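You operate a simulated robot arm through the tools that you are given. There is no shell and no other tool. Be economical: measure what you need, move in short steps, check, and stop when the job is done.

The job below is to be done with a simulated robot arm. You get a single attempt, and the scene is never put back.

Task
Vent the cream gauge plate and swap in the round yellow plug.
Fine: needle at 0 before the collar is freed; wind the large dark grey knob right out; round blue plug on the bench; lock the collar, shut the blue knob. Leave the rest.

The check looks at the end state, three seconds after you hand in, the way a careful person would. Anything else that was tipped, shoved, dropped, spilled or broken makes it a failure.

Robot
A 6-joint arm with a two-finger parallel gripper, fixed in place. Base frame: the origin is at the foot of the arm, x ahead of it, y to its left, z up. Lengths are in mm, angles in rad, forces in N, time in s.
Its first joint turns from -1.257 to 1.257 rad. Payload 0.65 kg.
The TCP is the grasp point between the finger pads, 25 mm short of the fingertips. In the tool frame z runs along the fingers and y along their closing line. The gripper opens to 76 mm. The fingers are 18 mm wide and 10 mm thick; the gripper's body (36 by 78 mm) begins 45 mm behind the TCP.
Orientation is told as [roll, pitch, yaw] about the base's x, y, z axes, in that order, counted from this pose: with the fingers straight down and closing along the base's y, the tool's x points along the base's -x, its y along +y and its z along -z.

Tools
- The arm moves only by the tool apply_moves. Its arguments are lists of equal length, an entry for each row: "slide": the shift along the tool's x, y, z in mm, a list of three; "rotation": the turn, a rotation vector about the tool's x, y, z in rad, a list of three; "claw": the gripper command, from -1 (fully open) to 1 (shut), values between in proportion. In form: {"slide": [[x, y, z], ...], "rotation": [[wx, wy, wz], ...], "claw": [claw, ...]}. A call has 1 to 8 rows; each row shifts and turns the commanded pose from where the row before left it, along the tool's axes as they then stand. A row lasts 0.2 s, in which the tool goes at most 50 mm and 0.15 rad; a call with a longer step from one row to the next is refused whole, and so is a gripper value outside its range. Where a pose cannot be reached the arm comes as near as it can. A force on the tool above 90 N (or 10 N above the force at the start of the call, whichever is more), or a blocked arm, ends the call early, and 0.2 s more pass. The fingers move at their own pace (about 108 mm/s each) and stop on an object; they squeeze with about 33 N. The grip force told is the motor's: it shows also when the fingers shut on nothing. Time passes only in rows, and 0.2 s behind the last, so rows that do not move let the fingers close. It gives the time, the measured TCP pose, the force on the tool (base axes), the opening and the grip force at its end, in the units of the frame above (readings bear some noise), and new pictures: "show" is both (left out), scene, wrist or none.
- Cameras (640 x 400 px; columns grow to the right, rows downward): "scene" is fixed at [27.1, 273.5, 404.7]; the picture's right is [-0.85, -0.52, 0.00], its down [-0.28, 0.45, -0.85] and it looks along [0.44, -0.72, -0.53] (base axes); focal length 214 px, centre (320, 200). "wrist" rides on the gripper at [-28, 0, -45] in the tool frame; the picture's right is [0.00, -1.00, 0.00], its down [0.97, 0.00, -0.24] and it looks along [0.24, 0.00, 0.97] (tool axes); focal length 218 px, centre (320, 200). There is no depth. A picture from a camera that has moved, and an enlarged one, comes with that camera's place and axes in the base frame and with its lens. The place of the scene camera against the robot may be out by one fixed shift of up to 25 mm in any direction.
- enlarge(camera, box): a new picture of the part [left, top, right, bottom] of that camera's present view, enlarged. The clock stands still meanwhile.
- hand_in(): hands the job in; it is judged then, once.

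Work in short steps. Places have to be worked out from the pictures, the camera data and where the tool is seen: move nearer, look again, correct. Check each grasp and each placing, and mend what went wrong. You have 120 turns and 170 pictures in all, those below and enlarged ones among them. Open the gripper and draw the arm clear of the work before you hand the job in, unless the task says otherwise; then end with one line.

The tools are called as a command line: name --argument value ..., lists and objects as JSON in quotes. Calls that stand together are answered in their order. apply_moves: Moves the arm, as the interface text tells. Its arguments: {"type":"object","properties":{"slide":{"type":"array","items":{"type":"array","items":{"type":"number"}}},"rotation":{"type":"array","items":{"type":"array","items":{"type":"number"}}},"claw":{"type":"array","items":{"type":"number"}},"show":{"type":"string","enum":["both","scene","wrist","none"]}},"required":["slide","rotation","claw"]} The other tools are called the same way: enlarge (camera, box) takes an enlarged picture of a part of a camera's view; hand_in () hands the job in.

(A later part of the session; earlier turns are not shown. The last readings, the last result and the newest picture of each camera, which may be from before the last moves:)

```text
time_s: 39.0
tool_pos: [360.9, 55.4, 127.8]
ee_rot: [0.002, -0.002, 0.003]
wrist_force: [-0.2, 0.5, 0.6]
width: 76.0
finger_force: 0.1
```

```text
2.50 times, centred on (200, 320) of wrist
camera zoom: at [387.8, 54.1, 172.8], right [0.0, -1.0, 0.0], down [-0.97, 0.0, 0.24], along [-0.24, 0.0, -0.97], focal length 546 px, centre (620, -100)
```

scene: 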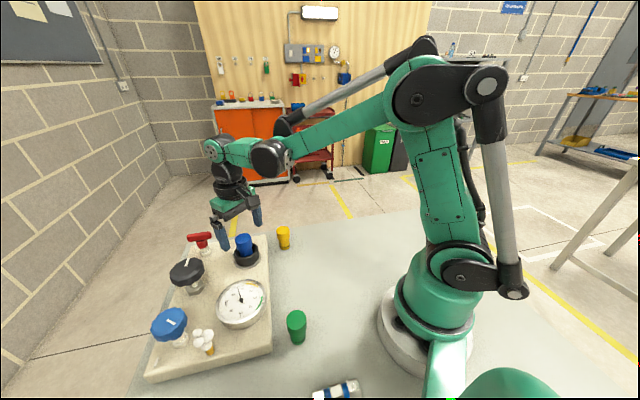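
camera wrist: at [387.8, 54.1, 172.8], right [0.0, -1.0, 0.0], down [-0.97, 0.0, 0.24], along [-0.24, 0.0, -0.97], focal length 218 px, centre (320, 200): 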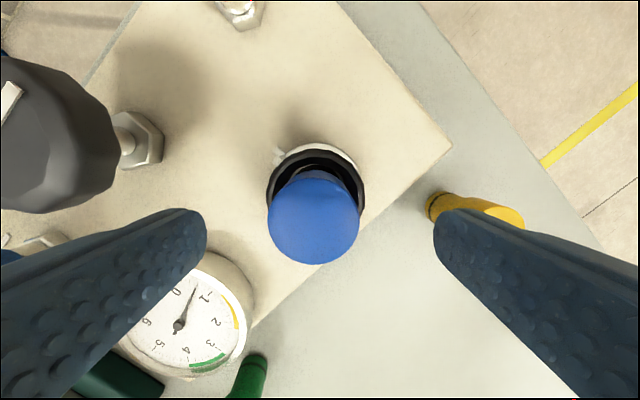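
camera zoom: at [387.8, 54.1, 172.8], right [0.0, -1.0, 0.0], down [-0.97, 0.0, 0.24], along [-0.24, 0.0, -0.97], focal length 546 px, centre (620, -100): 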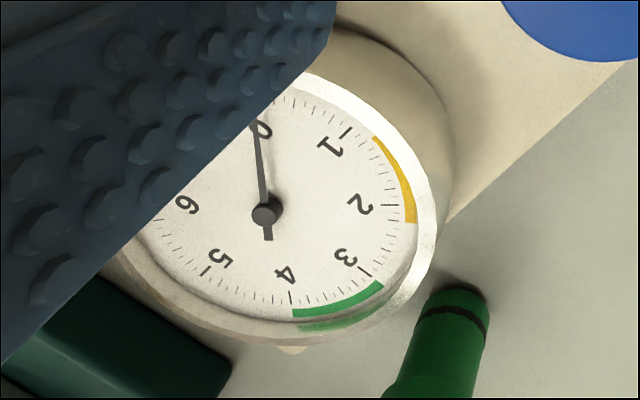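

Very close to 0 but still puffing; I wait more to be safe.

apply_moves --slide '[[0, 0, 0], [0, 0, 0], [0, 0, 0], [0, 0, 0], [0, 0, 0], [0, 0, 0], [0, 0, 0], [0, 0, 0]]' --rotation '[[0, 0, 0], [0, 0, 0], [0, 0, 0], [0, 0, 0], [0, 0, 0], [0, 0, 0], [0, 0, 0], [0, 0, 0]]' --claw '[-1, -1, -1, -1, -1, -1, -1, -1]' --show "none"

apply_moves --slide '[[0, 0, 0], [0, 0, 0], [0, 0, 0], [0, 0, 0], [0, 0, 0], [0, 0, 0], [0, 0, 0], [0, 0, 0]]' --rotation '[[0, 0, 0], [0, 0, 0], [0, 0, 0], [0, 0, 0], [0, 0, 0], [0, 0, 0], [0, 0, 0], [0, 0, 0]]' --claw '[-1, -1, -1, -1, -1, -1, -1, -1]' --show "none"

apply_moves --slide '[[0, 0, 0], [0, 0, 0], [0, 0, 0], [0, 0, 0], [0, 0, 0], [0, 0, 0], [0, 0, 0], [0, 0, 0]]' --rotation '[[0, 0, 0], [0, 0, 0], [0, 0, 0], [0, 0, 0], [0, 0, 0], [0, 0, 0], [0, 0, 0], [0, 0, 0]]' --claw '[-1, -1, -1, -1, -1, -1, -1, -1]' --show "none"

enlarge --camera "scene" --box '[180, 260, 290, 360]'

```text
time_s: 40.8
tool_pos: [360.4, 54.6, 127.6]
ee_rot: [0.001, -0.002, 0.002]
wrist_force: [0.7, 0.1, 0.5]
width: 76.0
finger_force: 0.1
```

```text
time_s: 42.6
tool_pos: [360.1, 56.0, 128.2]
ee_rot: [0.003, -0.003, 0.003]
wrist_force: [0.2, 0.0, 0.2]
width: 75.7
finger_force: 0.1
```

```text
time_s: 44.4
tool_pos: [361.6, 55.4, 128.3]
ee_rot: [0.002, -0.002, 0.002]
wrist_force: [-0.1, 0.1, 0.8]
width: 76.1
finger_force: 0.0
```

```text
4.00 times, centred on (235, 310) of scene
camera zoom: at [27.1, 273.5, 404.7], right [-0.85, -0.52, 0.0], down [-0.28, 0.45, -0.85], along [0.44, -0.72, -0.53], focal length 858 px, centre (660, -240)
```

zoom: 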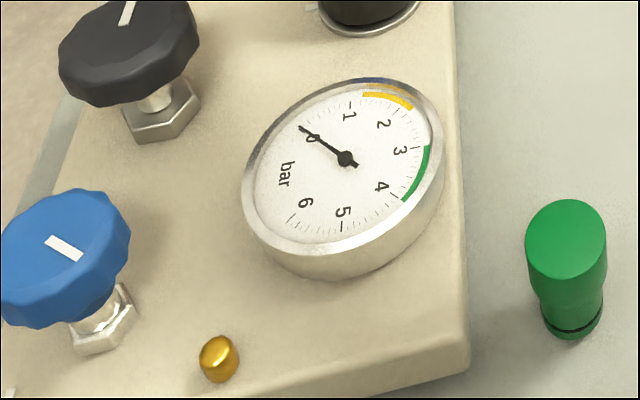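

The needle is at 0 and the outlet is quiet. I descend around the plug to collar height (TCP ≈ 63), fingers open.

apply_moves --slide '[[0, 0.5, 20], [0, 0, 20], [0, 0, 15], [0, 0, 10], [0, 0, 0]]' --rotation '[[0, 0, 0], [0, 0, 0], [0, 0, 0], [0, 0, 0], [0, 0, 0]]' --claw '[-1, -1, -1, -1, -1]'

enlarge --camera "scene" --box '[190, 200, 310, 300]'

```text
time_s: 45.6
tool_pos: [361.3, 55.7, 61.1]
ee_rot: [0.003, -0.003, 0.001]
wrist_force: [0.2, -0.1, -0.1]
width: 76.1
finger_force: 0.1
camera wrist: at [387.6, 54.3, 107.3], right [0.0, -1.0, 0.0], down [-0.97, 0.0, 0.24], along [-0.24, 0.0, -0.97], focal length 218 px, centre (320, 200)
```

scene: 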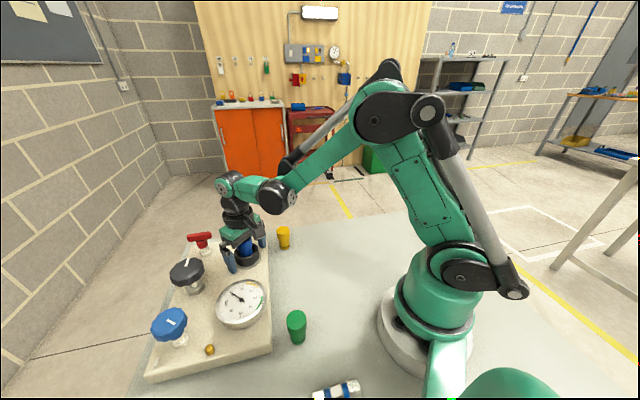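
wrist: 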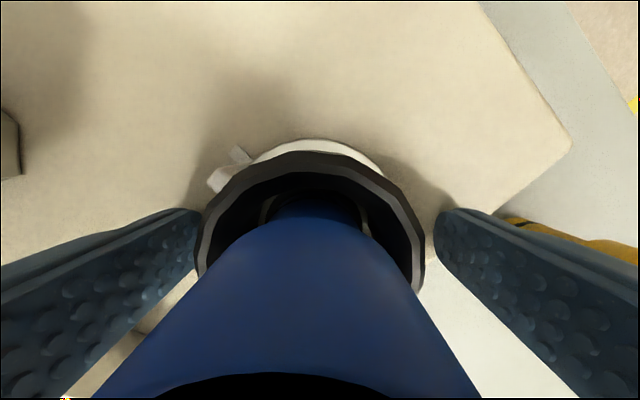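

```text
4.00 times, centred on (250, 250) of scene
camera zoom: at [27.1, 273.5, 404.7], right [-0.85, -0.52, 0.0], down [-0.28, 0.45, -0.85], along [0.44, -0.72, -0.53], focal length 858 px, centre (600, 0)
```

zoom: 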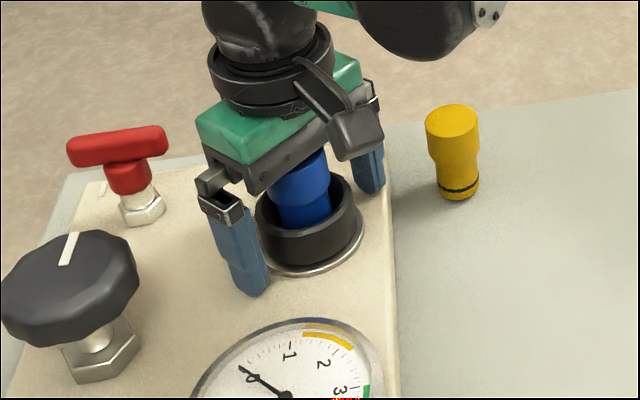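

Collar sits between the fingers, about 2 mm to +y. I adjust, close, and turn it a bit anticlockwise to test the direction.

apply_moves --slide '[[0, 2, 0], [0, 0, 0], [0, 0, 0], [0, 0, 0], [0, 0, 0], [0, 0, 0], [0, 0, 0]]' --rotation '[[0, 0, 0], [0, 0, 0], [0, 0, 0], [0, 0, -0.12], [0, 0, -0.12], [0, 0, -0.12], [0, 0, -0.12]]' --claw '[-1, 1, 1, 1, 1, 1, 1]' --show "wrist"

```text
time_s: 47.2
tool_pos: [361.5, 57.5, 62.5]
ee_rot: [0.001, -0.004, 0.478]
wrist_force: [2.7, 7.9, 47.0]
width: 57.1
finger_force: 45.2
camera wrist: at [384.9, 68.6, 108.0], right [0.46, -0.89, 0.0], down [-0.86, -0.45, 0.24], along [-0.21, -0.11, -0.97], focal length 218 px, centre (320, 200)
```

wrist: 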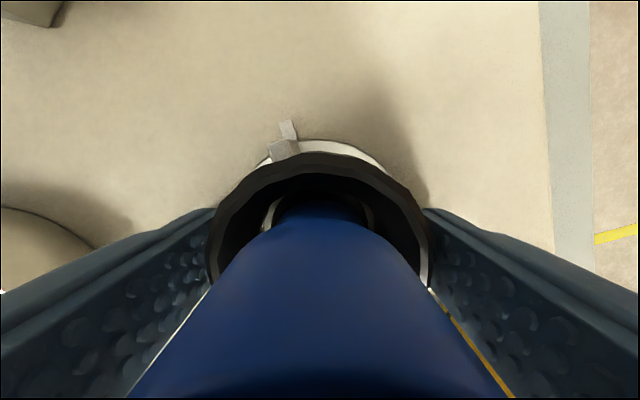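

The pip is still on its mark, so the collar didn't move that way, and there's 47 N upward load. I ease up 2 mm and try clockwise.

apply_moves --slide '[[0, 0, -2], [0, 0, 0], [0, 0, 0], [0, 0, 0], [0, 0, 0], [0, 0, 0], [0, 0, 0]]' --rotation '[[0, 0, 0], [0, 0, 0.12], [0, 0, 0.12], [0, 0, 0.12], [0, 0, 0.12], [0, 0, 0.12], [0, 0, 0.12]]' --claw '[1, 1, 1, 1, 1, 1, 1]' --show "wrist"

```text
time_s: 48.2
tool_pos: [357.4, 57.8, 65.3]
ee_rot: [0.002, 0.012, 0.139]
wrist_force: [-4.8, 0.8, 16.9]
width: 50.2
finger_force: 45.1
stopped in row 5: the force on the tool passed its limit (the readings are from after the stop); the commanded pose is now the measured one
camera wrist: at [384.7, 59.7, 110.0], right [0.14, -0.99, 0.0], down [-0.96, -0.14, 0.25], along [-0.25, -0.03, -0.97], focal length 218 px, centre (320, 200)
```

wrist: 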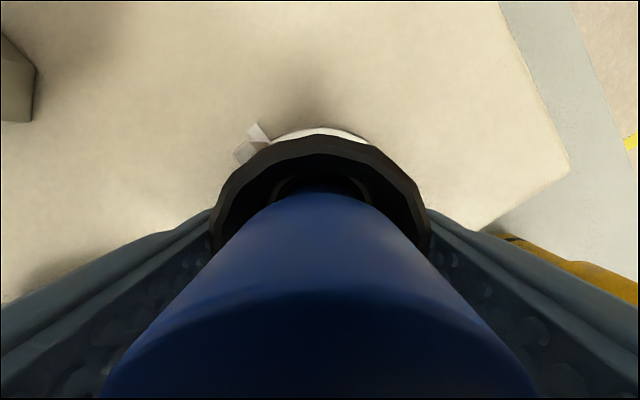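

Earlier the fingers were pinching the fixed flange (57 mm); now, higher up, they hold the collar itself (50 mm). I release, re-centre slightly higher, and retry anticlockwise.

apply_moves --slide '[[0, 0, 0], [0, 0, -3], [-3.4, 0, 0], [0, 0, 0], [0, 0, 0]]' --rotation '[[0, 0, 0], [0, 0, 0], [0, 0, 0.13], [0, 0, 0], [0, 0, 0]]' --claw '[-1, -1, -1, 1, 1]' --show "wrist"

apply_moves --slide '[[0, 0, 0], [0, 0, 0], [0, 0, 0], [0, 0, 0]]' --rotation '[[0, 0, -0.1], [0, 0, -0.1], [0, 0, -0.1], [0, 0, -0.1]]' --claw '[1, 1, 1, 1]' --show "wrist"

```text
time_s: 49.4
tool_pos: [360.8, 57.6, 67.9]
ee_rot: [0.0, 0.013, 0.009]
wrist_force: [0.8, 6.7, -6.3]
width: 50.8
finger_force: 45.6
camera wrist: at [388.8, 56.7, 112.5], right [0.01, -1.0, 0.0], down [-0.97, -0.01, 0.25], along [-0.25, 0.0, -0.97], focal length 218 px, centre (320, 200)
```

wrist: 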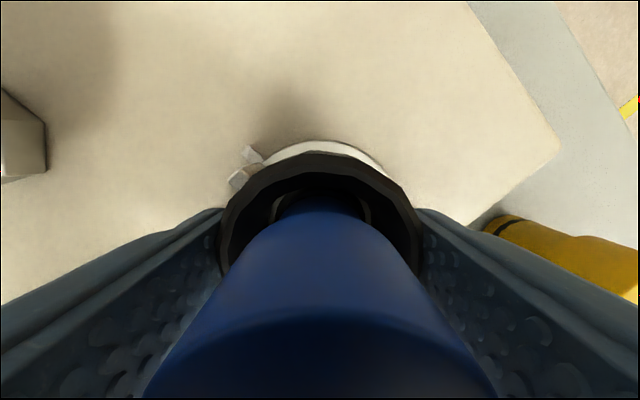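

```text
time_s: 50.4
tool_pos: [361.8, 56.8, 68.7]
ee_rot: [0.004, 0.012, 0.409]
wrist_force: [18.5, 6.8, 4.7]
width: 50.9
finger_force: 45.4
camera wrist: at [386.4, 67.3, 112.7], right [0.4, -0.92, 0.0], down [-0.89, -0.39, 0.25], along [-0.23, -0.1, -0.97], focal length 218 px, centre (320, 200)
```

wrist: 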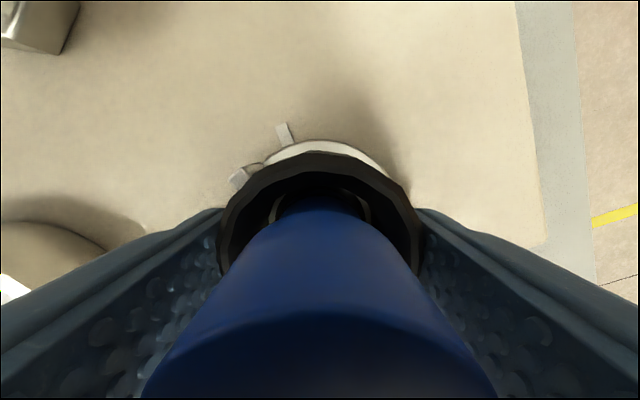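

The pip is now leaving the mark anticlockwise. I keep turning until it stops.

apply_moves --slide '[[0, 0, 0], [0, 0, 0], [0, 0, 0], [0, 0, 0], [0, 0, 0], [0, 0, 0]]' --rotation '[[0, 0, -0.12], [0, 0, -0.12], [0, 0, -0.12], [0, 0, -0.12], [0, 0, -0.12], [0, 0, -0.12]]' --claw '[1, 1, 1, 1, 1, 1]' --show "wrist"

```text
time_s: 51.8
tool_pos: [360.5, 56.7, 68.0]
ee_rot: [0.006, 0.005, 1.131]
wrist_force: [20.4, -12.7, 25.6]
width: 50.7
finger_force: 45.5
camera wrist: at [373.0, 80.8, 112.6], right [0.9, -0.43, -0.01], down [-0.41, -0.88, 0.25], along [-0.11, -0.22, -0.97], focal length 218 px, centre (320, 200)
```

wrist: 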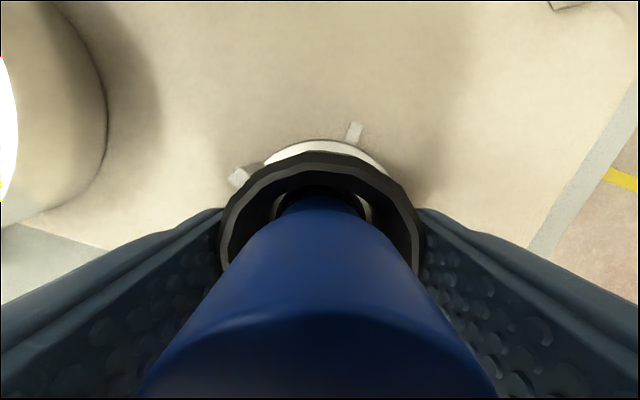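

apply_moves --slide '[[0, 0, 0], [0, 0, 0], [0, 0, 0], [0, 0, 0], [0, 0, 0], [0, 0, 0]]' --rotation '[[0, 0, -0.12], [0, 0, -0.12], [0, 0, -0.12], [0, 0, -0.12], [0, 0, -0.12], [0, 0, -0.12]]' --claw '[1, 1, 1, 1, 1, 1]' --show "wrist"

```text
time_s: 53.2
tool_pos: [362.2, 57.8, 68.2]
ee_rot: [0.008, -0.003, 1.854]
wrist_force: [26.7, -2.9, 6.8]
width: 48.9
finger_force: 45.1
camera wrist: at [353.6, 83.6, 113.8], right [0.96, 0.28, -0.01], down [0.27, -0.93, 0.24], along [0.06, -0.23, -0.97], focal length 218 px, centre (320, 200)
```

wrist: 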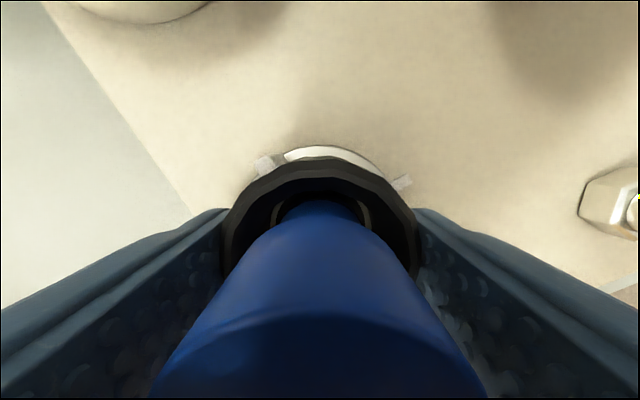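

The collar stopped at about a quarter turn (it slipped slightly at the end), so it should be free. I release, rise and look.

apply_moves --slide '[[0, 0, 0], [0, 0, 0], [0, 0, -20], [0, 0, -20], [0, 0, -20], [0, 0, -15], [0, 0, 0], [0, 0, 0]]' --rotation '[[0, 0, 0], [0, 0, 0], [0, 0, 0.15], [0, 0, 0.15], [0, 0, 0.15], [0, 0, 0.15], [0, 0, 0.15], [0, 0, 0.15]]' --claw '[-1, -1, -1, -1, -1, -1, -1, -1]'

enlarge --camera "scene" --box '[190, 200, 310, 300]'

```text
time_s: 55.0
tool_pos: [362.2, 58.0, 142.5]
ee_rot: [0.011, 0.007, 0.947]
wrist_force: [-0.6, 0.9, 1.1]
width: 76.0
finger_force: 0.1
camera wrist: at [378.4, 78.6, 188.0], right [0.81, -0.58, -0.01], down [-0.56, -0.79, 0.25], along [-0.15, -0.2, -0.97], focal length 218 px, centre (320, 200)
```

scene: 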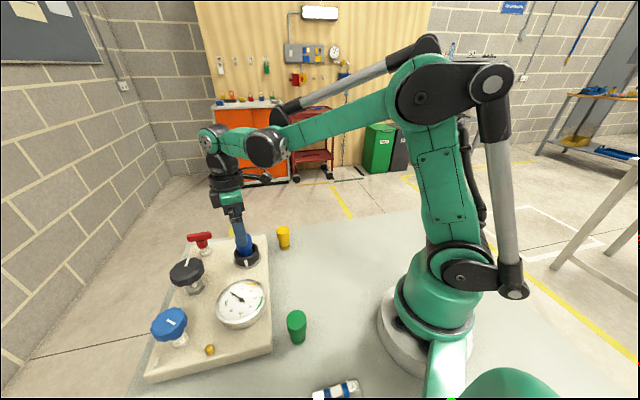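
wrist: 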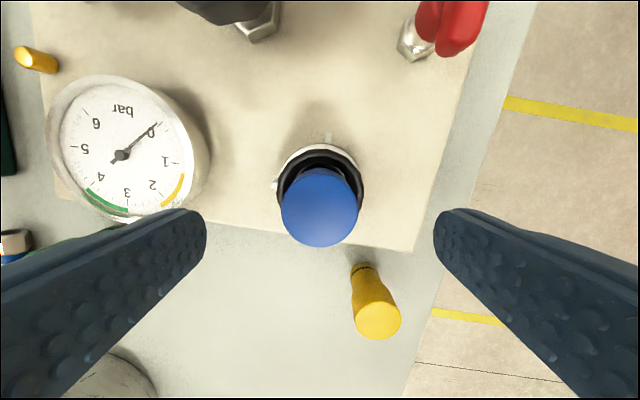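

```text
4.00 times, centred on (250, 250) of scene
camera zoom: at [27.1, 273.5, 404.7], right [-0.85, -0.52, 0.0], down [-0.28, 0.45, -0.85], along [0.44, -0.72, -0.53], focal length 858 px, centre (600, 0)
```

zoom: 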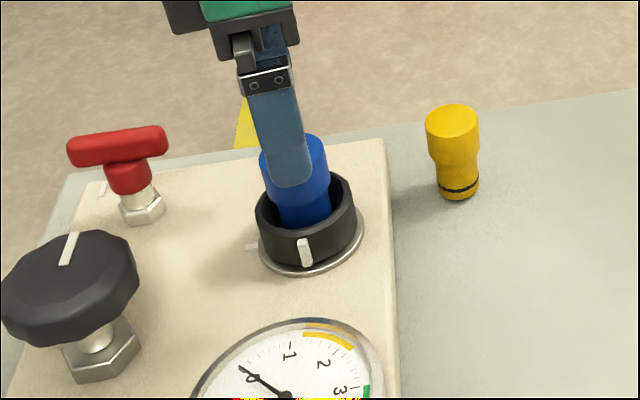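

The pip is a quarter turn off its mark, so the collar is free. The plug is centred under the tool. I descend to TCP z≈89 (tips above the collar rim) and grip the blue head.

apply_moves --slide '[[0, 0, 0], [0, 0, 0], [0, 0, 15], [0, 0, 15], [0, 0, 15], [0, 0, 8], [0, 0, 0], [0, 0, 0]]' --rotation '[[0, 0, 0.15], [0, 0, 0.15], [0, 0, 0.15], [0, 0, 0.15], [0, 0, 0.15], [0, 0, 0.15], [0, 0, 0], [0, 0, 0]]' --claw '[-1, -1, -1, -1, -1, -1, -0.5, -0.5]'

```text
time_s: 56.8
tool_pos: [359.3, 57.3, 89.0]
ee_rot: [-0.001, 0.011, 0.049]
wrist_force: [-0.5, 0.6, 0.1]
width: 57.0
finger_force: 0.1
camera wrist: at [387.7, 57.4, 134.7], right [0.05, -1.0, 0.0], down [-0.97, -0.05, 0.25], along [-0.25, -0.01, -0.97], focal length 218 px, centre (320, 200)
```

scene: 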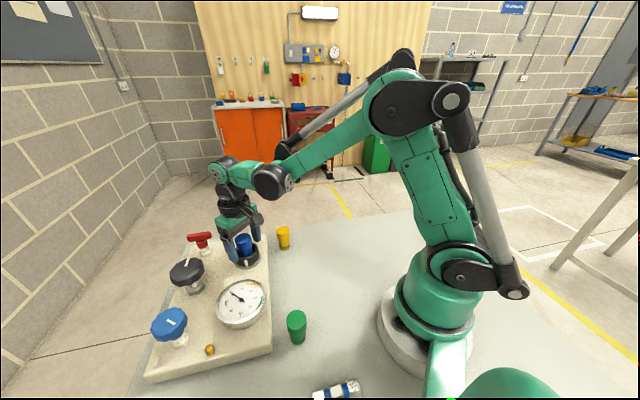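
wrist: 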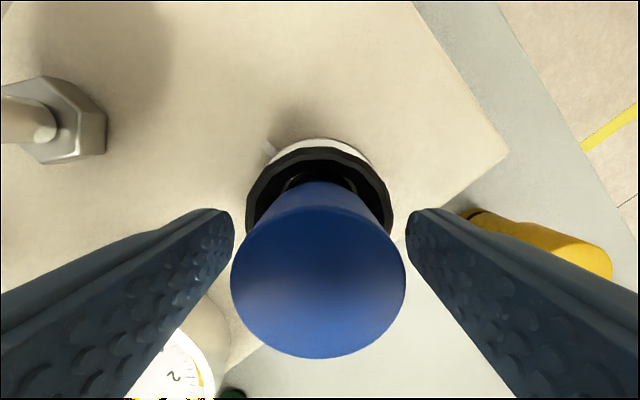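

Centred; close on the plug.

apply_moves --slide '[[0, 0, 0], [0, 0, 0]]' --rotation '[[0, 0, 0], [0, 0, 0]]' --claw '[1, 1]' --show "none"

apply_moves --slide '[[0, 0, -10], [0, 0, -10], [0, 0, -15], [0, 0, -20], [0, 0, -20], [0, 0, -10]]' --rotation '[[0, 0, 0], [0, 0, 0], [0, 0, 0], [0, 0, 0], [0, 0, 0], [0, 0, 0]]' --claw '[1, 1, 1, 1, 1, 1]'

enlarge --camera "scene" --box '[170, 150, 330, 300]'

```text
time_s: 57.4
tool_pos: [360.2, 57.2, 90.2]
ee_rot: [0.002, 0.013, 0.05]
wrist_force: [0.5, 7.2, -6.1]
width: 50.7
finger_force: 44.6
```

```text
time_s: 58.8
tool_pos: [362.2, 57.7, 175.2]
ee_rot: [-0.001, 0.011, 0.05]
wrist_force: [-0.1, 1.3, 0.2]
width: 32.0
finger_force: 32.6
camera wrist: at [389.6, 56.9, 219.7], right [0.05, -1.0, 0.0], down [-0.97, -0.05, 0.25], along [-0.25, -0.01, -0.97], focal length 218 px, centre (320, 200)
```

scene: 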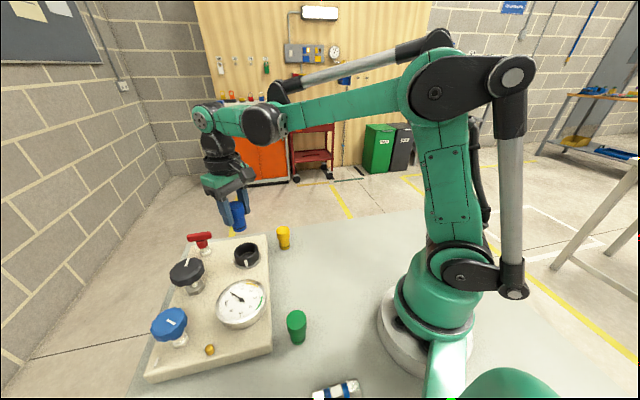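
wrist: 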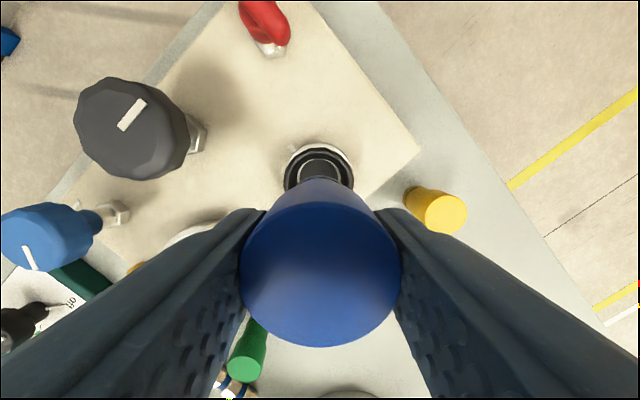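

```text
2.67 times, centred on (250, 225) of scene
camera zoom: at [27.1, 273.5, 404.7], right [-0.85, -0.52, 0.0], down [-0.28, 0.45, -0.85], along [0.44, -0.72, -0.53], focal length 572 px, centre (507, 133)
```

zoom: 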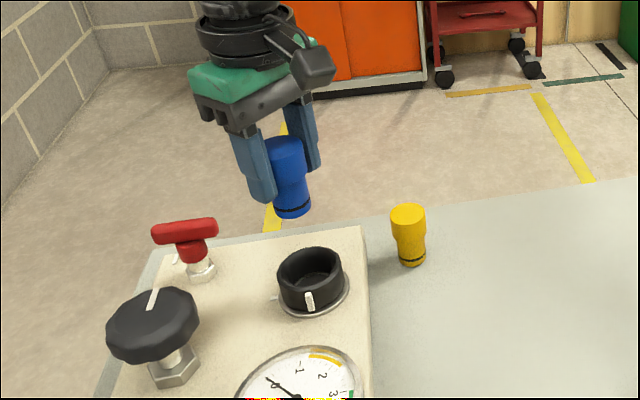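

The blue plug is out and held at 32 mm, and the socket is open. I carry it toward a clear bench spot near (300, -110), passing high over the yellow plug.

apply_moves --slide '[[17.6, -41.2, 0], [17.6, -41.2, 0], [17.6, -41.2, 0], [17.6, -41.1, 0], [0, 0, 25], [0, 0, 25], [0, 0, 20]]' --rotation '[[0, 0, 0], [0, 0, 0], [0, 0, 0], [0, 0, 0], [0, 0, 0], [0, 0, 0], [0, 0, 0]]' --claw '[1, 1, 1, 1, 1, 1, 1]'

enlarge --camera "scene" --box '[220, 150, 440, 320]'

```text
time_s: 60.4
tool_pos: [299.3, -111.2, 105.2]
ee_rot: [0.0, 0.013, 0.049]
wrist_force: [0.2, -0.8, -1.1]
width: 31.8
finger_force: 32.7
camera wrist: at [327.5, -111.0, 150.1], right [0.05, -1.0, 0.0], down [-0.97, -0.05, 0.25], along [-0.25, -0.01, -0.97], focal length 218 px, centre (320, 200)
```

scene: 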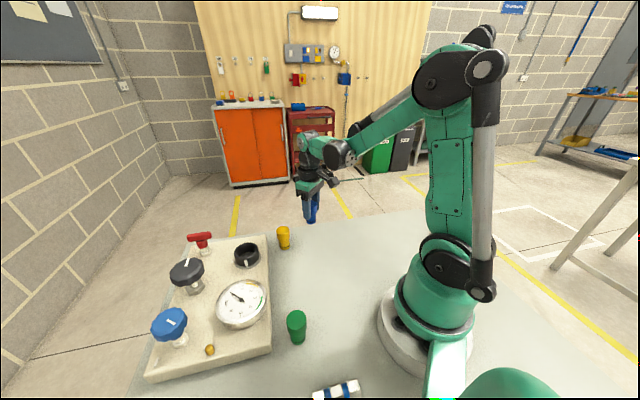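
wrist: 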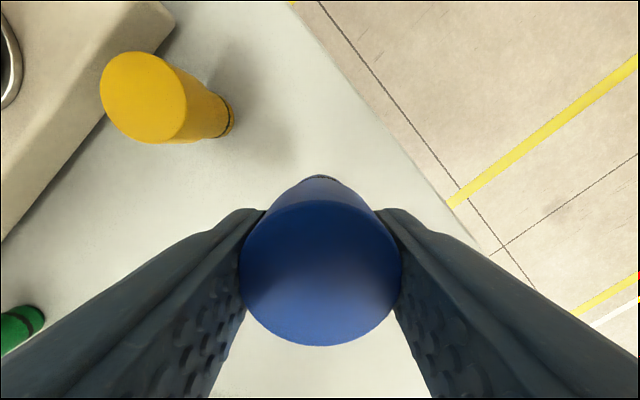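

```text
2.35 times, centred on (330, 235) of scene
camera zoom: at [27.1, 273.5, 404.7], right [-0.85, -0.52, 0.0], down [-0.28, 0.45, -0.85], along [0.44, -0.72, -0.53], focal length 505 px, centre (296, 118)
```

zoom: 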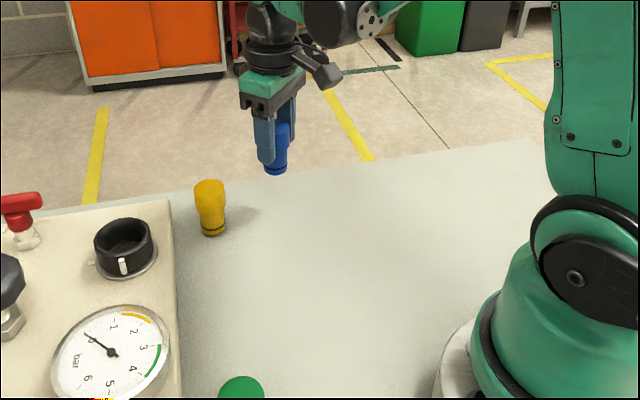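

Position is about 64 mm inside the bench edge, clear of everything. I lower it toward the bench.

apply_moves --slide '[[0, 0, 20], [0, 0, 16], [0, 0, 4], [0, 0, 0]]' --rotation '[[0, 0, 0], [0, 0, 0], [0, 0, 0], [0, 0, 0]]' --claw '[1, 1, 1, 1]'

enlarge --camera "scene" --box '[270, 180, 370, 260]'

```text
time_s: 61.4
tool_pos: [297.7, -109.3, 64.1]
ee_rot: [-0.002, 0.012, 0.05]
wrist_force: [-0.3, 0.0, -0.3]
width: 31.6
finger_force: 33.2
camera wrist: at [326.8, -110.7, 109.5], right [0.05, -1.0, 0.0], down [-0.97, -0.05, 0.25], along [-0.25, -0.01, -0.97], focal length 218 px, centre (320, 200)
```

scene: 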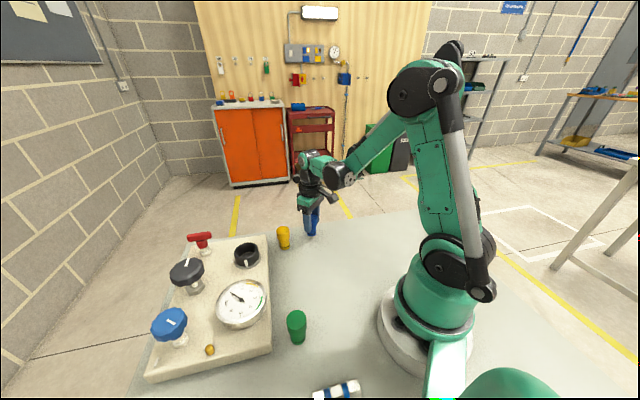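
wrist: 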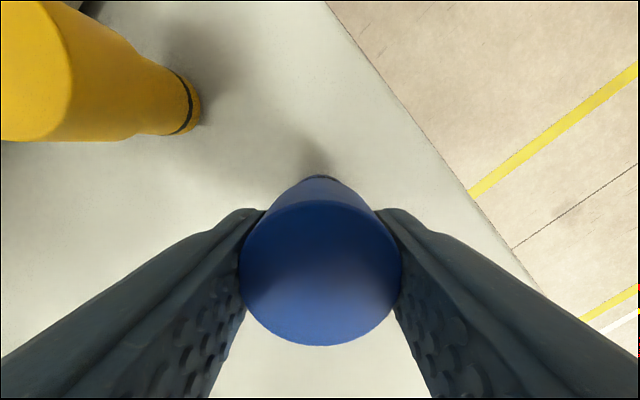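

```text
5.00 times, centred on (320, 220) of scene
camera zoom: at [27.1, 273.5, 404.7], right [-0.85, -0.52, 0.0], down [-0.28, 0.45, -0.85], along [0.44, -0.72, -0.53], focal length 1072 px, centre (320, 100)
```

zoom: 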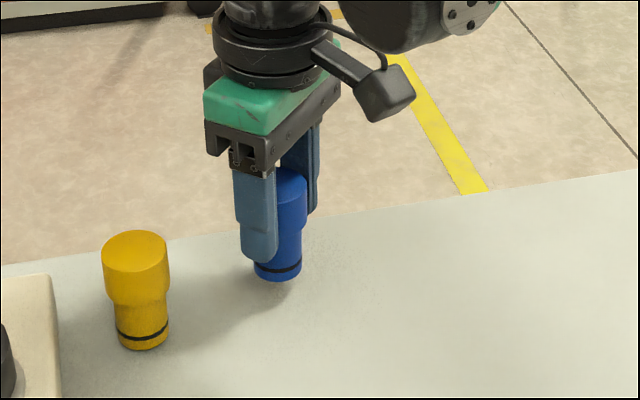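

The shadow shows it's still some way above. I continue down in small steps.

apply_moves --slide '[[0, 0, 3], [0, 0, 3], [0, 0, 2], [0, 0, 0]]' --rotation '[[0, 0, 0], [0, 0, 0], [0, 0, 0], [0, 0, 0]]' --claw '[1, 1, 1, 1]' --show "none"

apply_moves --slide '[[0, 0, 2], [0, 0, 0]]' --rotation '[[0, 0, 0], [0, 0, 0]]' --claw '[1, 1]' --show "none"

enlarge --camera "scene" --box '[270, 180, 370, 260]'

```text
time_s: 62.4
tool_pos: [298.9, -109.9, 57.0]
ee_rot: [0.0, 0.01, 0.052]
wrist_force: [0.4, 0.0, -0.2]
width: 32.0
finger_force: 33.1
```

```text
time_s: 63.0
tool_pos: [297.9, -110.6, 55.7]
ee_rot: [0.0, 0.012, 0.05]
wrist_force: [-0.6, 0.2, -0.2]
width: 31.9
finger_force: 33.0
```

```text
5.00 times, centred on (320, 220) of scene
camera zoom: at [27.1, 273.5, 404.7], right [-0.85, -0.52, 0.0], down [-0.28, 0.45, -0.85], along [0.44, -0.72, -0.53], focal length 1072 px, centre (320, 100)
```

zoom: 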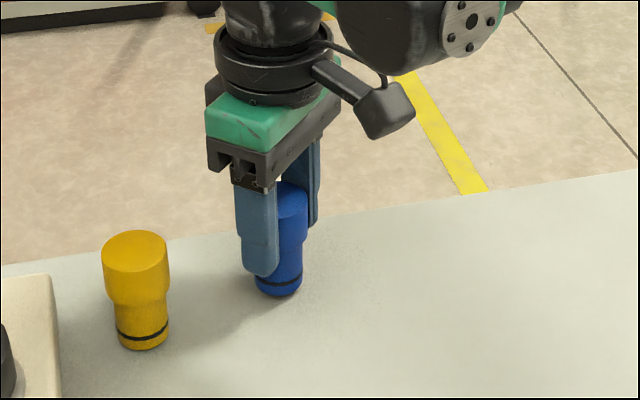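

Almost touching; I keep going with force checks.

apply_moves --slide '[[0, 0, 2], [0, 0, 0]]' --rotation '[[0, 0, 0], [0, 0, 0]]' --claw '[1, 1]' --show "none"

apply_moves --slide '[[0, 0, 2], [0, 0, 0]]' --rotation '[[0, 0, 0], [0, 0, 0]]' --claw '[1, 1]' --show "none"

enlarge --camera "scene" --box '[270, 180, 370, 260]'

```text
time_s: 63.6
tool_pos: [299.9, -109.9, 53.1]
ee_rot: [0.0, 0.01, 0.051]
wrist_force: [0.0, -0.3, -1.6]
width: 31.9
finger_force: 32.9
```

```text
time_s: 64.2
tool_pos: [299.3, -109.8, 52.0]
ee_rot: [0.0, 0.013, 0.05]
wrist_force: [-1.1, -1.4, 29.1]
width: 32.0
finger_force: 32.8
```

```text
5.00 times, centred on (320, 220) of scene
camera zoom: at [27.1, 273.6, 404.7], right [-0.85, -0.52, 0.0], down [-0.28, 0.45, -0.85], along [0.44, -0.72, -0.53], focal length 1072 px, centre (320, 100)
```

zoom: 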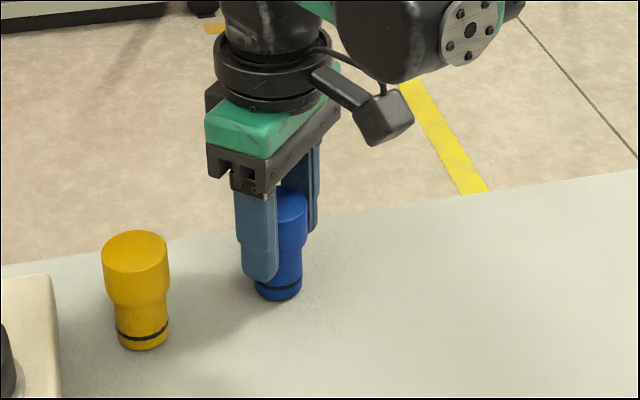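

It touched the bench at TCP z=52 (29 N). I ease up 1 mm, open slowly and rise.

apply_moves --slide '[[0, 0, -1], [0, 0, 0], [0, 0, 0], [0, 0, -15], [0, 0, -25], [0, 0, -25], [0, 0, -25]]' --rotation '[[0, 0, 0], [0, 0, 0], [0, 0, 0], [0, 0, 0], [0, 0, 0], [0, 0, 0], [0, 0, 0]]' --claw '[1, -0.5, -1, -1, -1, -1, -1]'

```text
time_s: 65.8
tool_pos: [300.7, -111.0, 143.8]
ee_rot: [0.0, 0.012, 0.05]
wrist_force: [-0.1, 0.0, 0.6]
width: 76.1
finger_force: 0.0
camera wrist: at [328.1, -110.5, 188.5], right [0.05, -1.0, 0.0], down [-0.97, -0.05, 0.25], along [-0.25, -0.01, -0.97], focal length 218 px, centre (320, 200)
```

scene: 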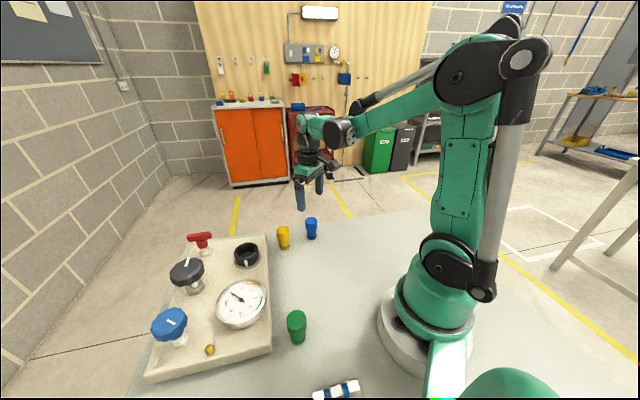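
wrist: 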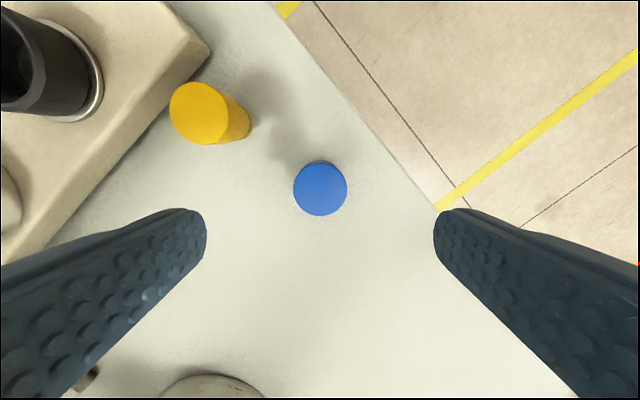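

The blue plug stands upright on the bench. The yellow plug is at about (340, -44); I go over it with the closing line parallel to the plate edge, clear of both plate and blue plug.

apply_moves --slide '[[-21.9, 32.2, 0], [-21.9, 32.2, 0], [0, 0, 0], [0, 0, 10], [0, 0, 20], [0, 0, 0]]' --rotation '[[0, 0, -0.12], [0, 0, -0.12], [0, 0, -0.12], [0, 0, -0.13], [0, 0, -0.13], [0, 0, -0.12]]' --claw '[-1, -1, -1, -1, -1, -1]' --show "wrist"

```text
time_s: 67.2
tool_pos: [336.1, -42.4, 112.3]
ee_rot: [0.009, 0.009, 0.793]
wrist_force: [-0.2, 0.8, 1.0]
width: 76.2
finger_force: 0.1
camera wrist: at [355.0, -23.1, 156.9], right [0.71, -0.7, -0.01], down [-0.68, -0.69, 0.25], along [-0.18, -0.17, -0.97], focal length 218 px, centre (320, 200)
```

wrist: 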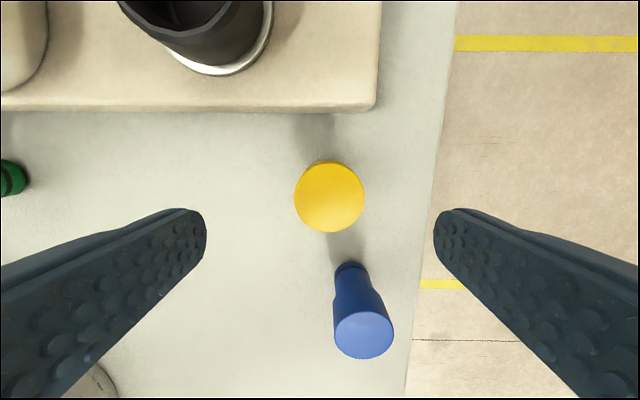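

I correct the small tilt, shift about (-2, -4) mm in tool axes, descend to z≈56 and close.

apply_moves --slide '[[-2, -4, 10], [0, 0, 20], [0, 0, 20], [0, 0, 6.5], [0, 0, 0]]' --rotation '[[0.0127, 0, 0], [0, 0, 0], [0, 0, 0], [0, 0, 0], [0, 0, 0]]' --claw '[-1, -1, -1, -1, -1]'

enlarge --camera "scene" --box '[240, 190, 340, 270]'

```text
time_s: 68.4
tool_pos: [340.6, -43.1, 54.0]
ee_rot: [-0.006, 0.008, 0.791]
wrist_force: [-0.5, -0.6, -0.1]
width: 75.9
finger_force: 0.0
camera wrist: at [358.6, -25.2, 99.7], right [0.71, -0.7, 0.0], down [-0.68, -0.69, 0.25], along [-0.17, -0.18, -0.97], focal length 218 px, centre (320, 200)
```

scene: 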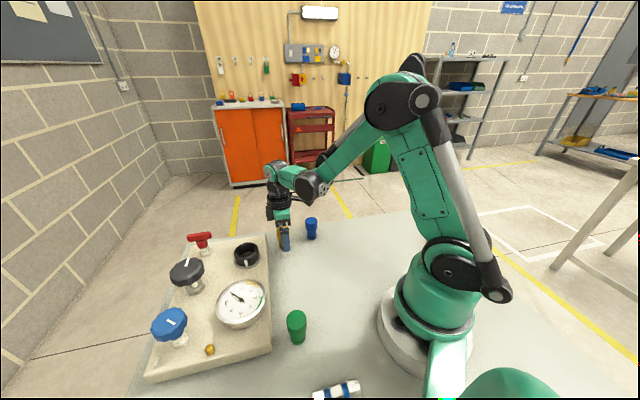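
wrist: 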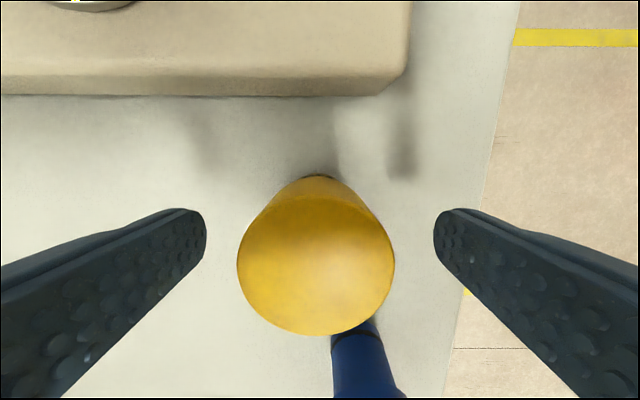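

```text
5.00 times, centred on (290, 230) of scene
camera zoom: at [27.1, 273.5, 404.7], right [-0.85, -0.52, 0.0], down [-0.28, 0.45, -0.85], along [0.44, -0.72, -0.53], focal length 1072 px, centre (470, 50)
```

zoom: 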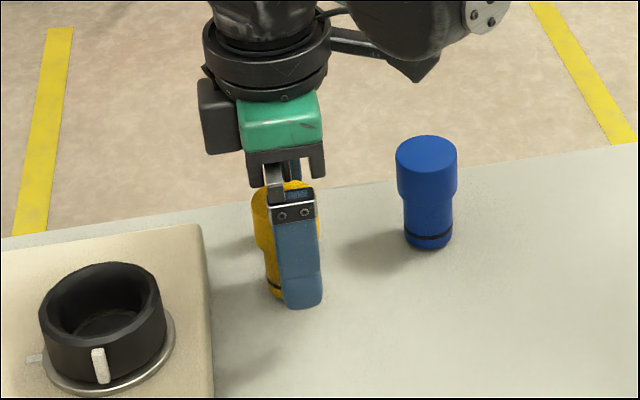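

The plug is nearly centred (about 2 mm off in tool x). I make a fine correction, then close.

apply_moves --slide '[[-2, 0, -2], [0, 0, 0], [0, 0, 0], [0, 0, 0]]' --rotation '[[-0.005, -0.009, 0], [0, 0, 0], [0, 0, 0], [0, 0, 0]]' --claw '[-1, -1, 1, 1]' --show "wrist"

```text
time_s: 69.4
tool_pos: [341.3, -42.2, 56.7]
ee_rot: [0.001, 0.001, 0.792]
wrist_force: [0.0, 0.0, 3.1]
width: 31.7
finger_force: 32.7
camera wrist: at [359.6, -24.2, 102.4], right [0.71, -0.7, 0.0], down [-0.68, -0.69, 0.24], along [-0.17, -0.17, -0.97], focal length 218 px, centre (320, 200)
```

wrist: 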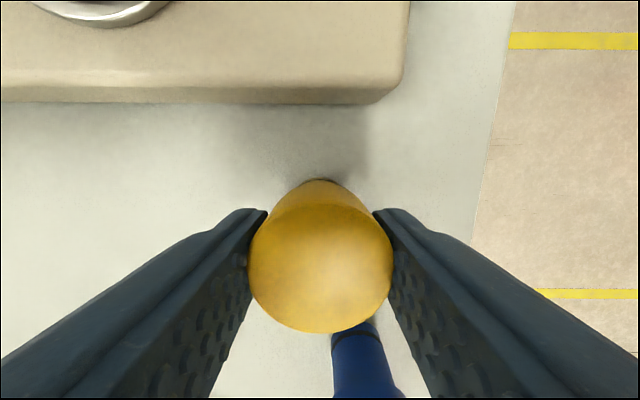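

Gripped well (31.7 mm). I lift and carry it over the socket at about (361, 57).

apply_moves --slide '[[0, 0, -15], [0, 0, -25], [0, 0, -25], [0, 0, -28], [-28.2, 18.5, 0], [-28.2, 18.5, 0], [-28.1, 18.6, 0], [0, 0, 0]]' --rotation '[[0, 0, 0], [0, 0, 0], [0, 0, 0], [0, 0, 0], [0, 0, 0], [0, 0, 0], [0, 0, 0], [0, 0, 0]]' --claw '[1, 1, 1, 1, 1, 1, 1, 1]'

enlarge --camera "scene" --box '[190, 190, 310, 290]'

```text
time_s: 71.2
tool_pos: [361.2, 59.4, 150.7]
ee_rot: [0.001, 0.0, 0.789]
wrist_force: [-0.1, -0.5, -1.2]
width: 31.9
finger_force: 33.1
camera wrist: at [380.2, 77.4, 196.4], right [0.71, -0.7, 0.0], down [-0.68, -0.69, 0.24], along [-0.17, -0.17, -0.97], focal length 218 px, centre (320, 200)
```

scene: 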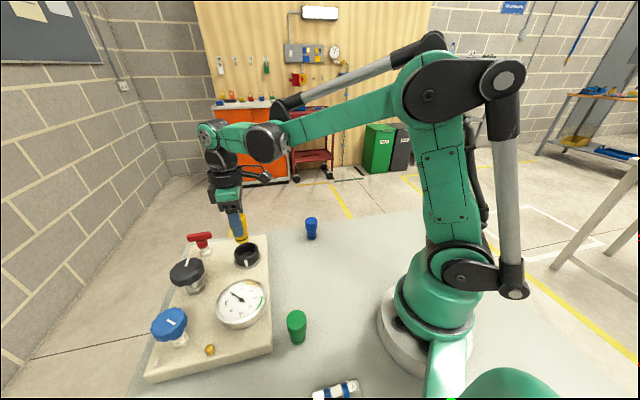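
wrist: 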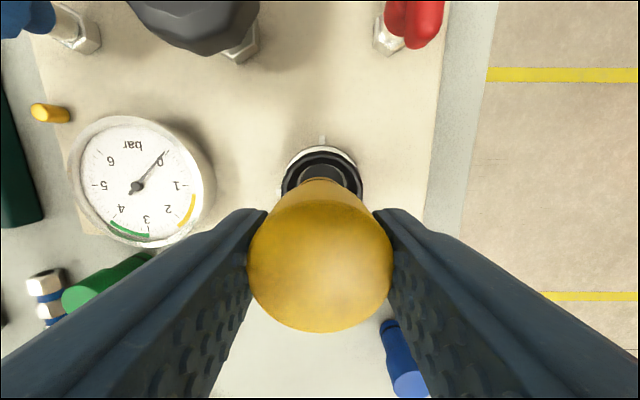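

```text
4.00 times, centred on (250, 240) of scene
camera zoom: at [27.1, 273.6, 404.7], right [-0.85, -0.52, 0.0], down [-0.28, 0.45, -0.85], along [0.44, -0.72, -0.53], focal length 858 px, centre (600, 40)
```

zoom: 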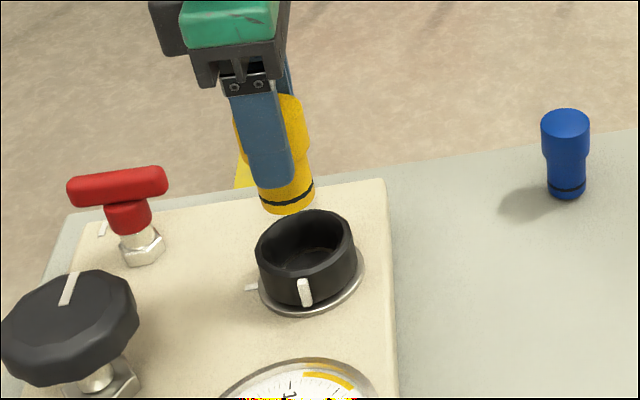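

In the wrist view the socket is centred sideways. In both views the plug needs to go about 3 mm to tool +x. I shift and lower until the tip enters the rim.

apply_moves --slide '[[3, -0.6, 0], [0, 0, 10], [0, 0, 10], [0, 0, 0]]' --rotation '[[0, 0, 0], [0, 0, 0], [0, 0, 0], [0, 0, 0]]' --claw '[1, 1, 1, 1]' --show "wrist"

enlarge --camera "scene" --box '[210, 210, 290, 280]'

enlarge --camera "wrist" --box '[240, 120, 400, 220]'

```text
time_s: 72.2
tool_pos: [360.8, 56.3, 131.2]
ee_rot: [0.002, -0.001, 0.791]
wrist_force: [0.5, 0.6, -1.0]
width: 31.9
finger_force: 33.1
camera wrist: at [378.8, 73.2, 176.0], right [0.71, -0.7, 0.0], down [-0.68, -0.69, 0.24], along [-0.17, -0.17, -0.97], focal length 218 px, centre (320, 200)
```

wrist: 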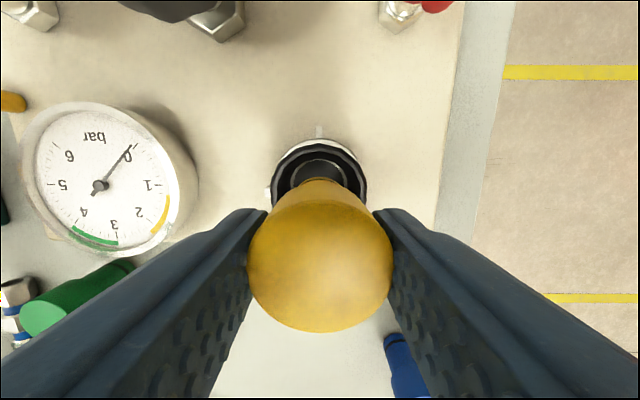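

```text
5.71 times, centred on (250, 245) of scene
camera zoom: at [27.1, 273.5, 404.7], right [-0.85, -0.52, 0.0], down [-0.28, 0.45, -0.85], along [0.44, -0.72, -0.53], focal length 1226 px, centre (720, -57)
```

zoom: 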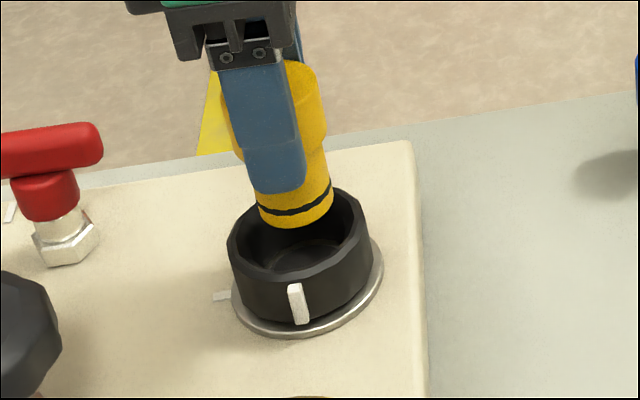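

```text
4.00 times, centred on (320, 170) of wrist
camera zoom: at [378.8, 73.2, 176.0], right [0.71, -0.7, 0.0], down [-0.68, -0.69, 0.24], along [-0.17, -0.17, -0.97], focal length 873 px, centre (320, 320)
```

zoom: 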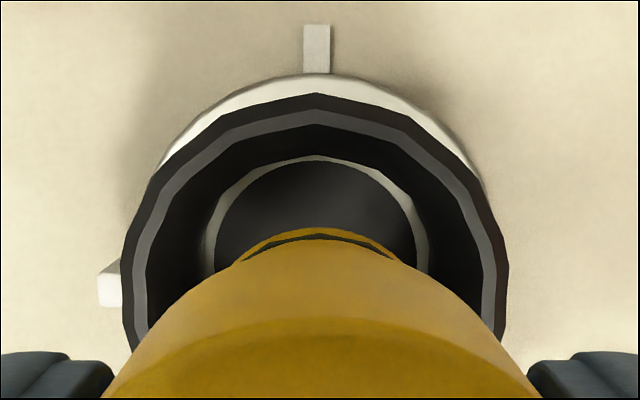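

The sideways alignment is good. In tool x the two views disagree by a couple of mm, so I shift -1.2 mm and lower further to see the tip against the bore.

apply_moves --slide '[[-1.2, 0, 5], [0, 0, 6], [0, 0, 4], [0, 0, 0]]' --rotation '[[0, 0, 0], [0, 0, 0], [0, 0, 0], [0, 0, 0]]' --claw '[1, 1, 1, 1]' --show "none"

enlarge --camera "scene" --box '[210, 210, 290, 280]'

enlarge --camera "wrist" --box '[240, 120, 400, 220]'

```text
time_s: 73.2
tool_pos: [359.1, 55.7, 115.9]
ee_rot: [0.001, -0.001, 0.791]
wrist_force: [0.0, 0.1, -1.0]
width: 31.6
finger_force: 33.1
```

```text
5.71 times, centred on (250, 245) of scene
camera zoom: at [27.1, 273.5, 404.7], right [-0.85, -0.52, 0.0], down [-0.28, 0.45, -0.85], along [0.44, -0.72, -0.53], focal length 1226 px, centre (720, -57)
```

zoom: 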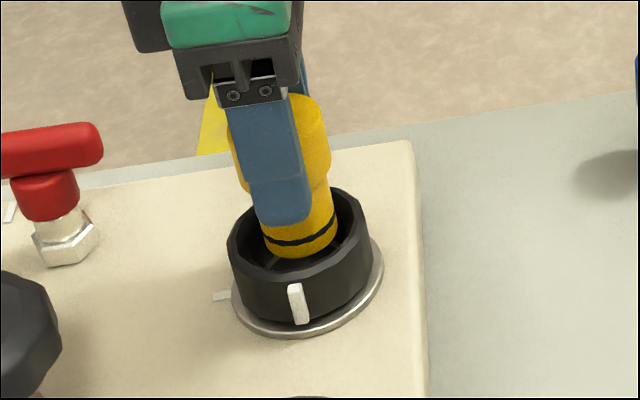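

```text
4.00 times, centred on (320, 170) of wrist
camera zoom: at [378.9, 74.3, 161.2], right [0.71, -0.7, 0.0], down [-0.68, -0.69, 0.24], along [-0.17, -0.17, -0.97], focal length 873 px, centre (320, 320)
```

zoom: 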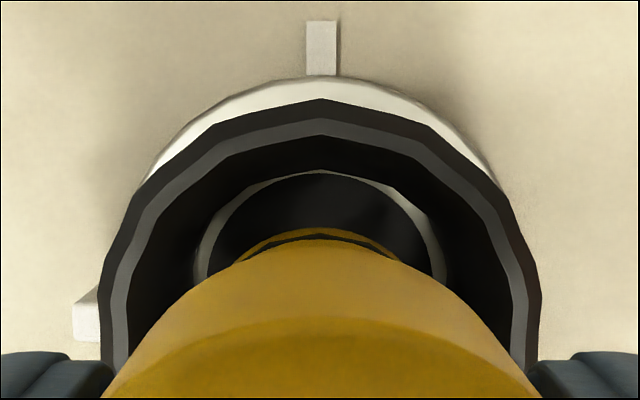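

I look closer at the plug tip inside the collar from the scene camera.

enlarge --camera "scene" --box '[232, 222, 268, 262]'

```text
10.00 times, centred on (250, 242) of scene
camera zoom: at [27.1, 273.5, 404.7], right [-0.85, -0.52, 0.0], down [-0.28, 0.45, -0.85], along [0.44, -0.72, -0.53], focal length 2145 px, centre (1020, -220)
```

zoom: 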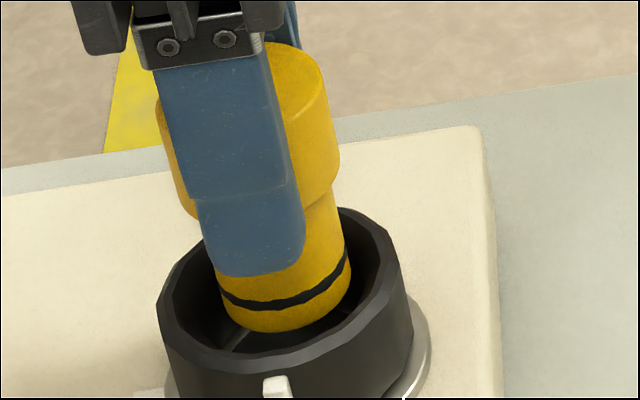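

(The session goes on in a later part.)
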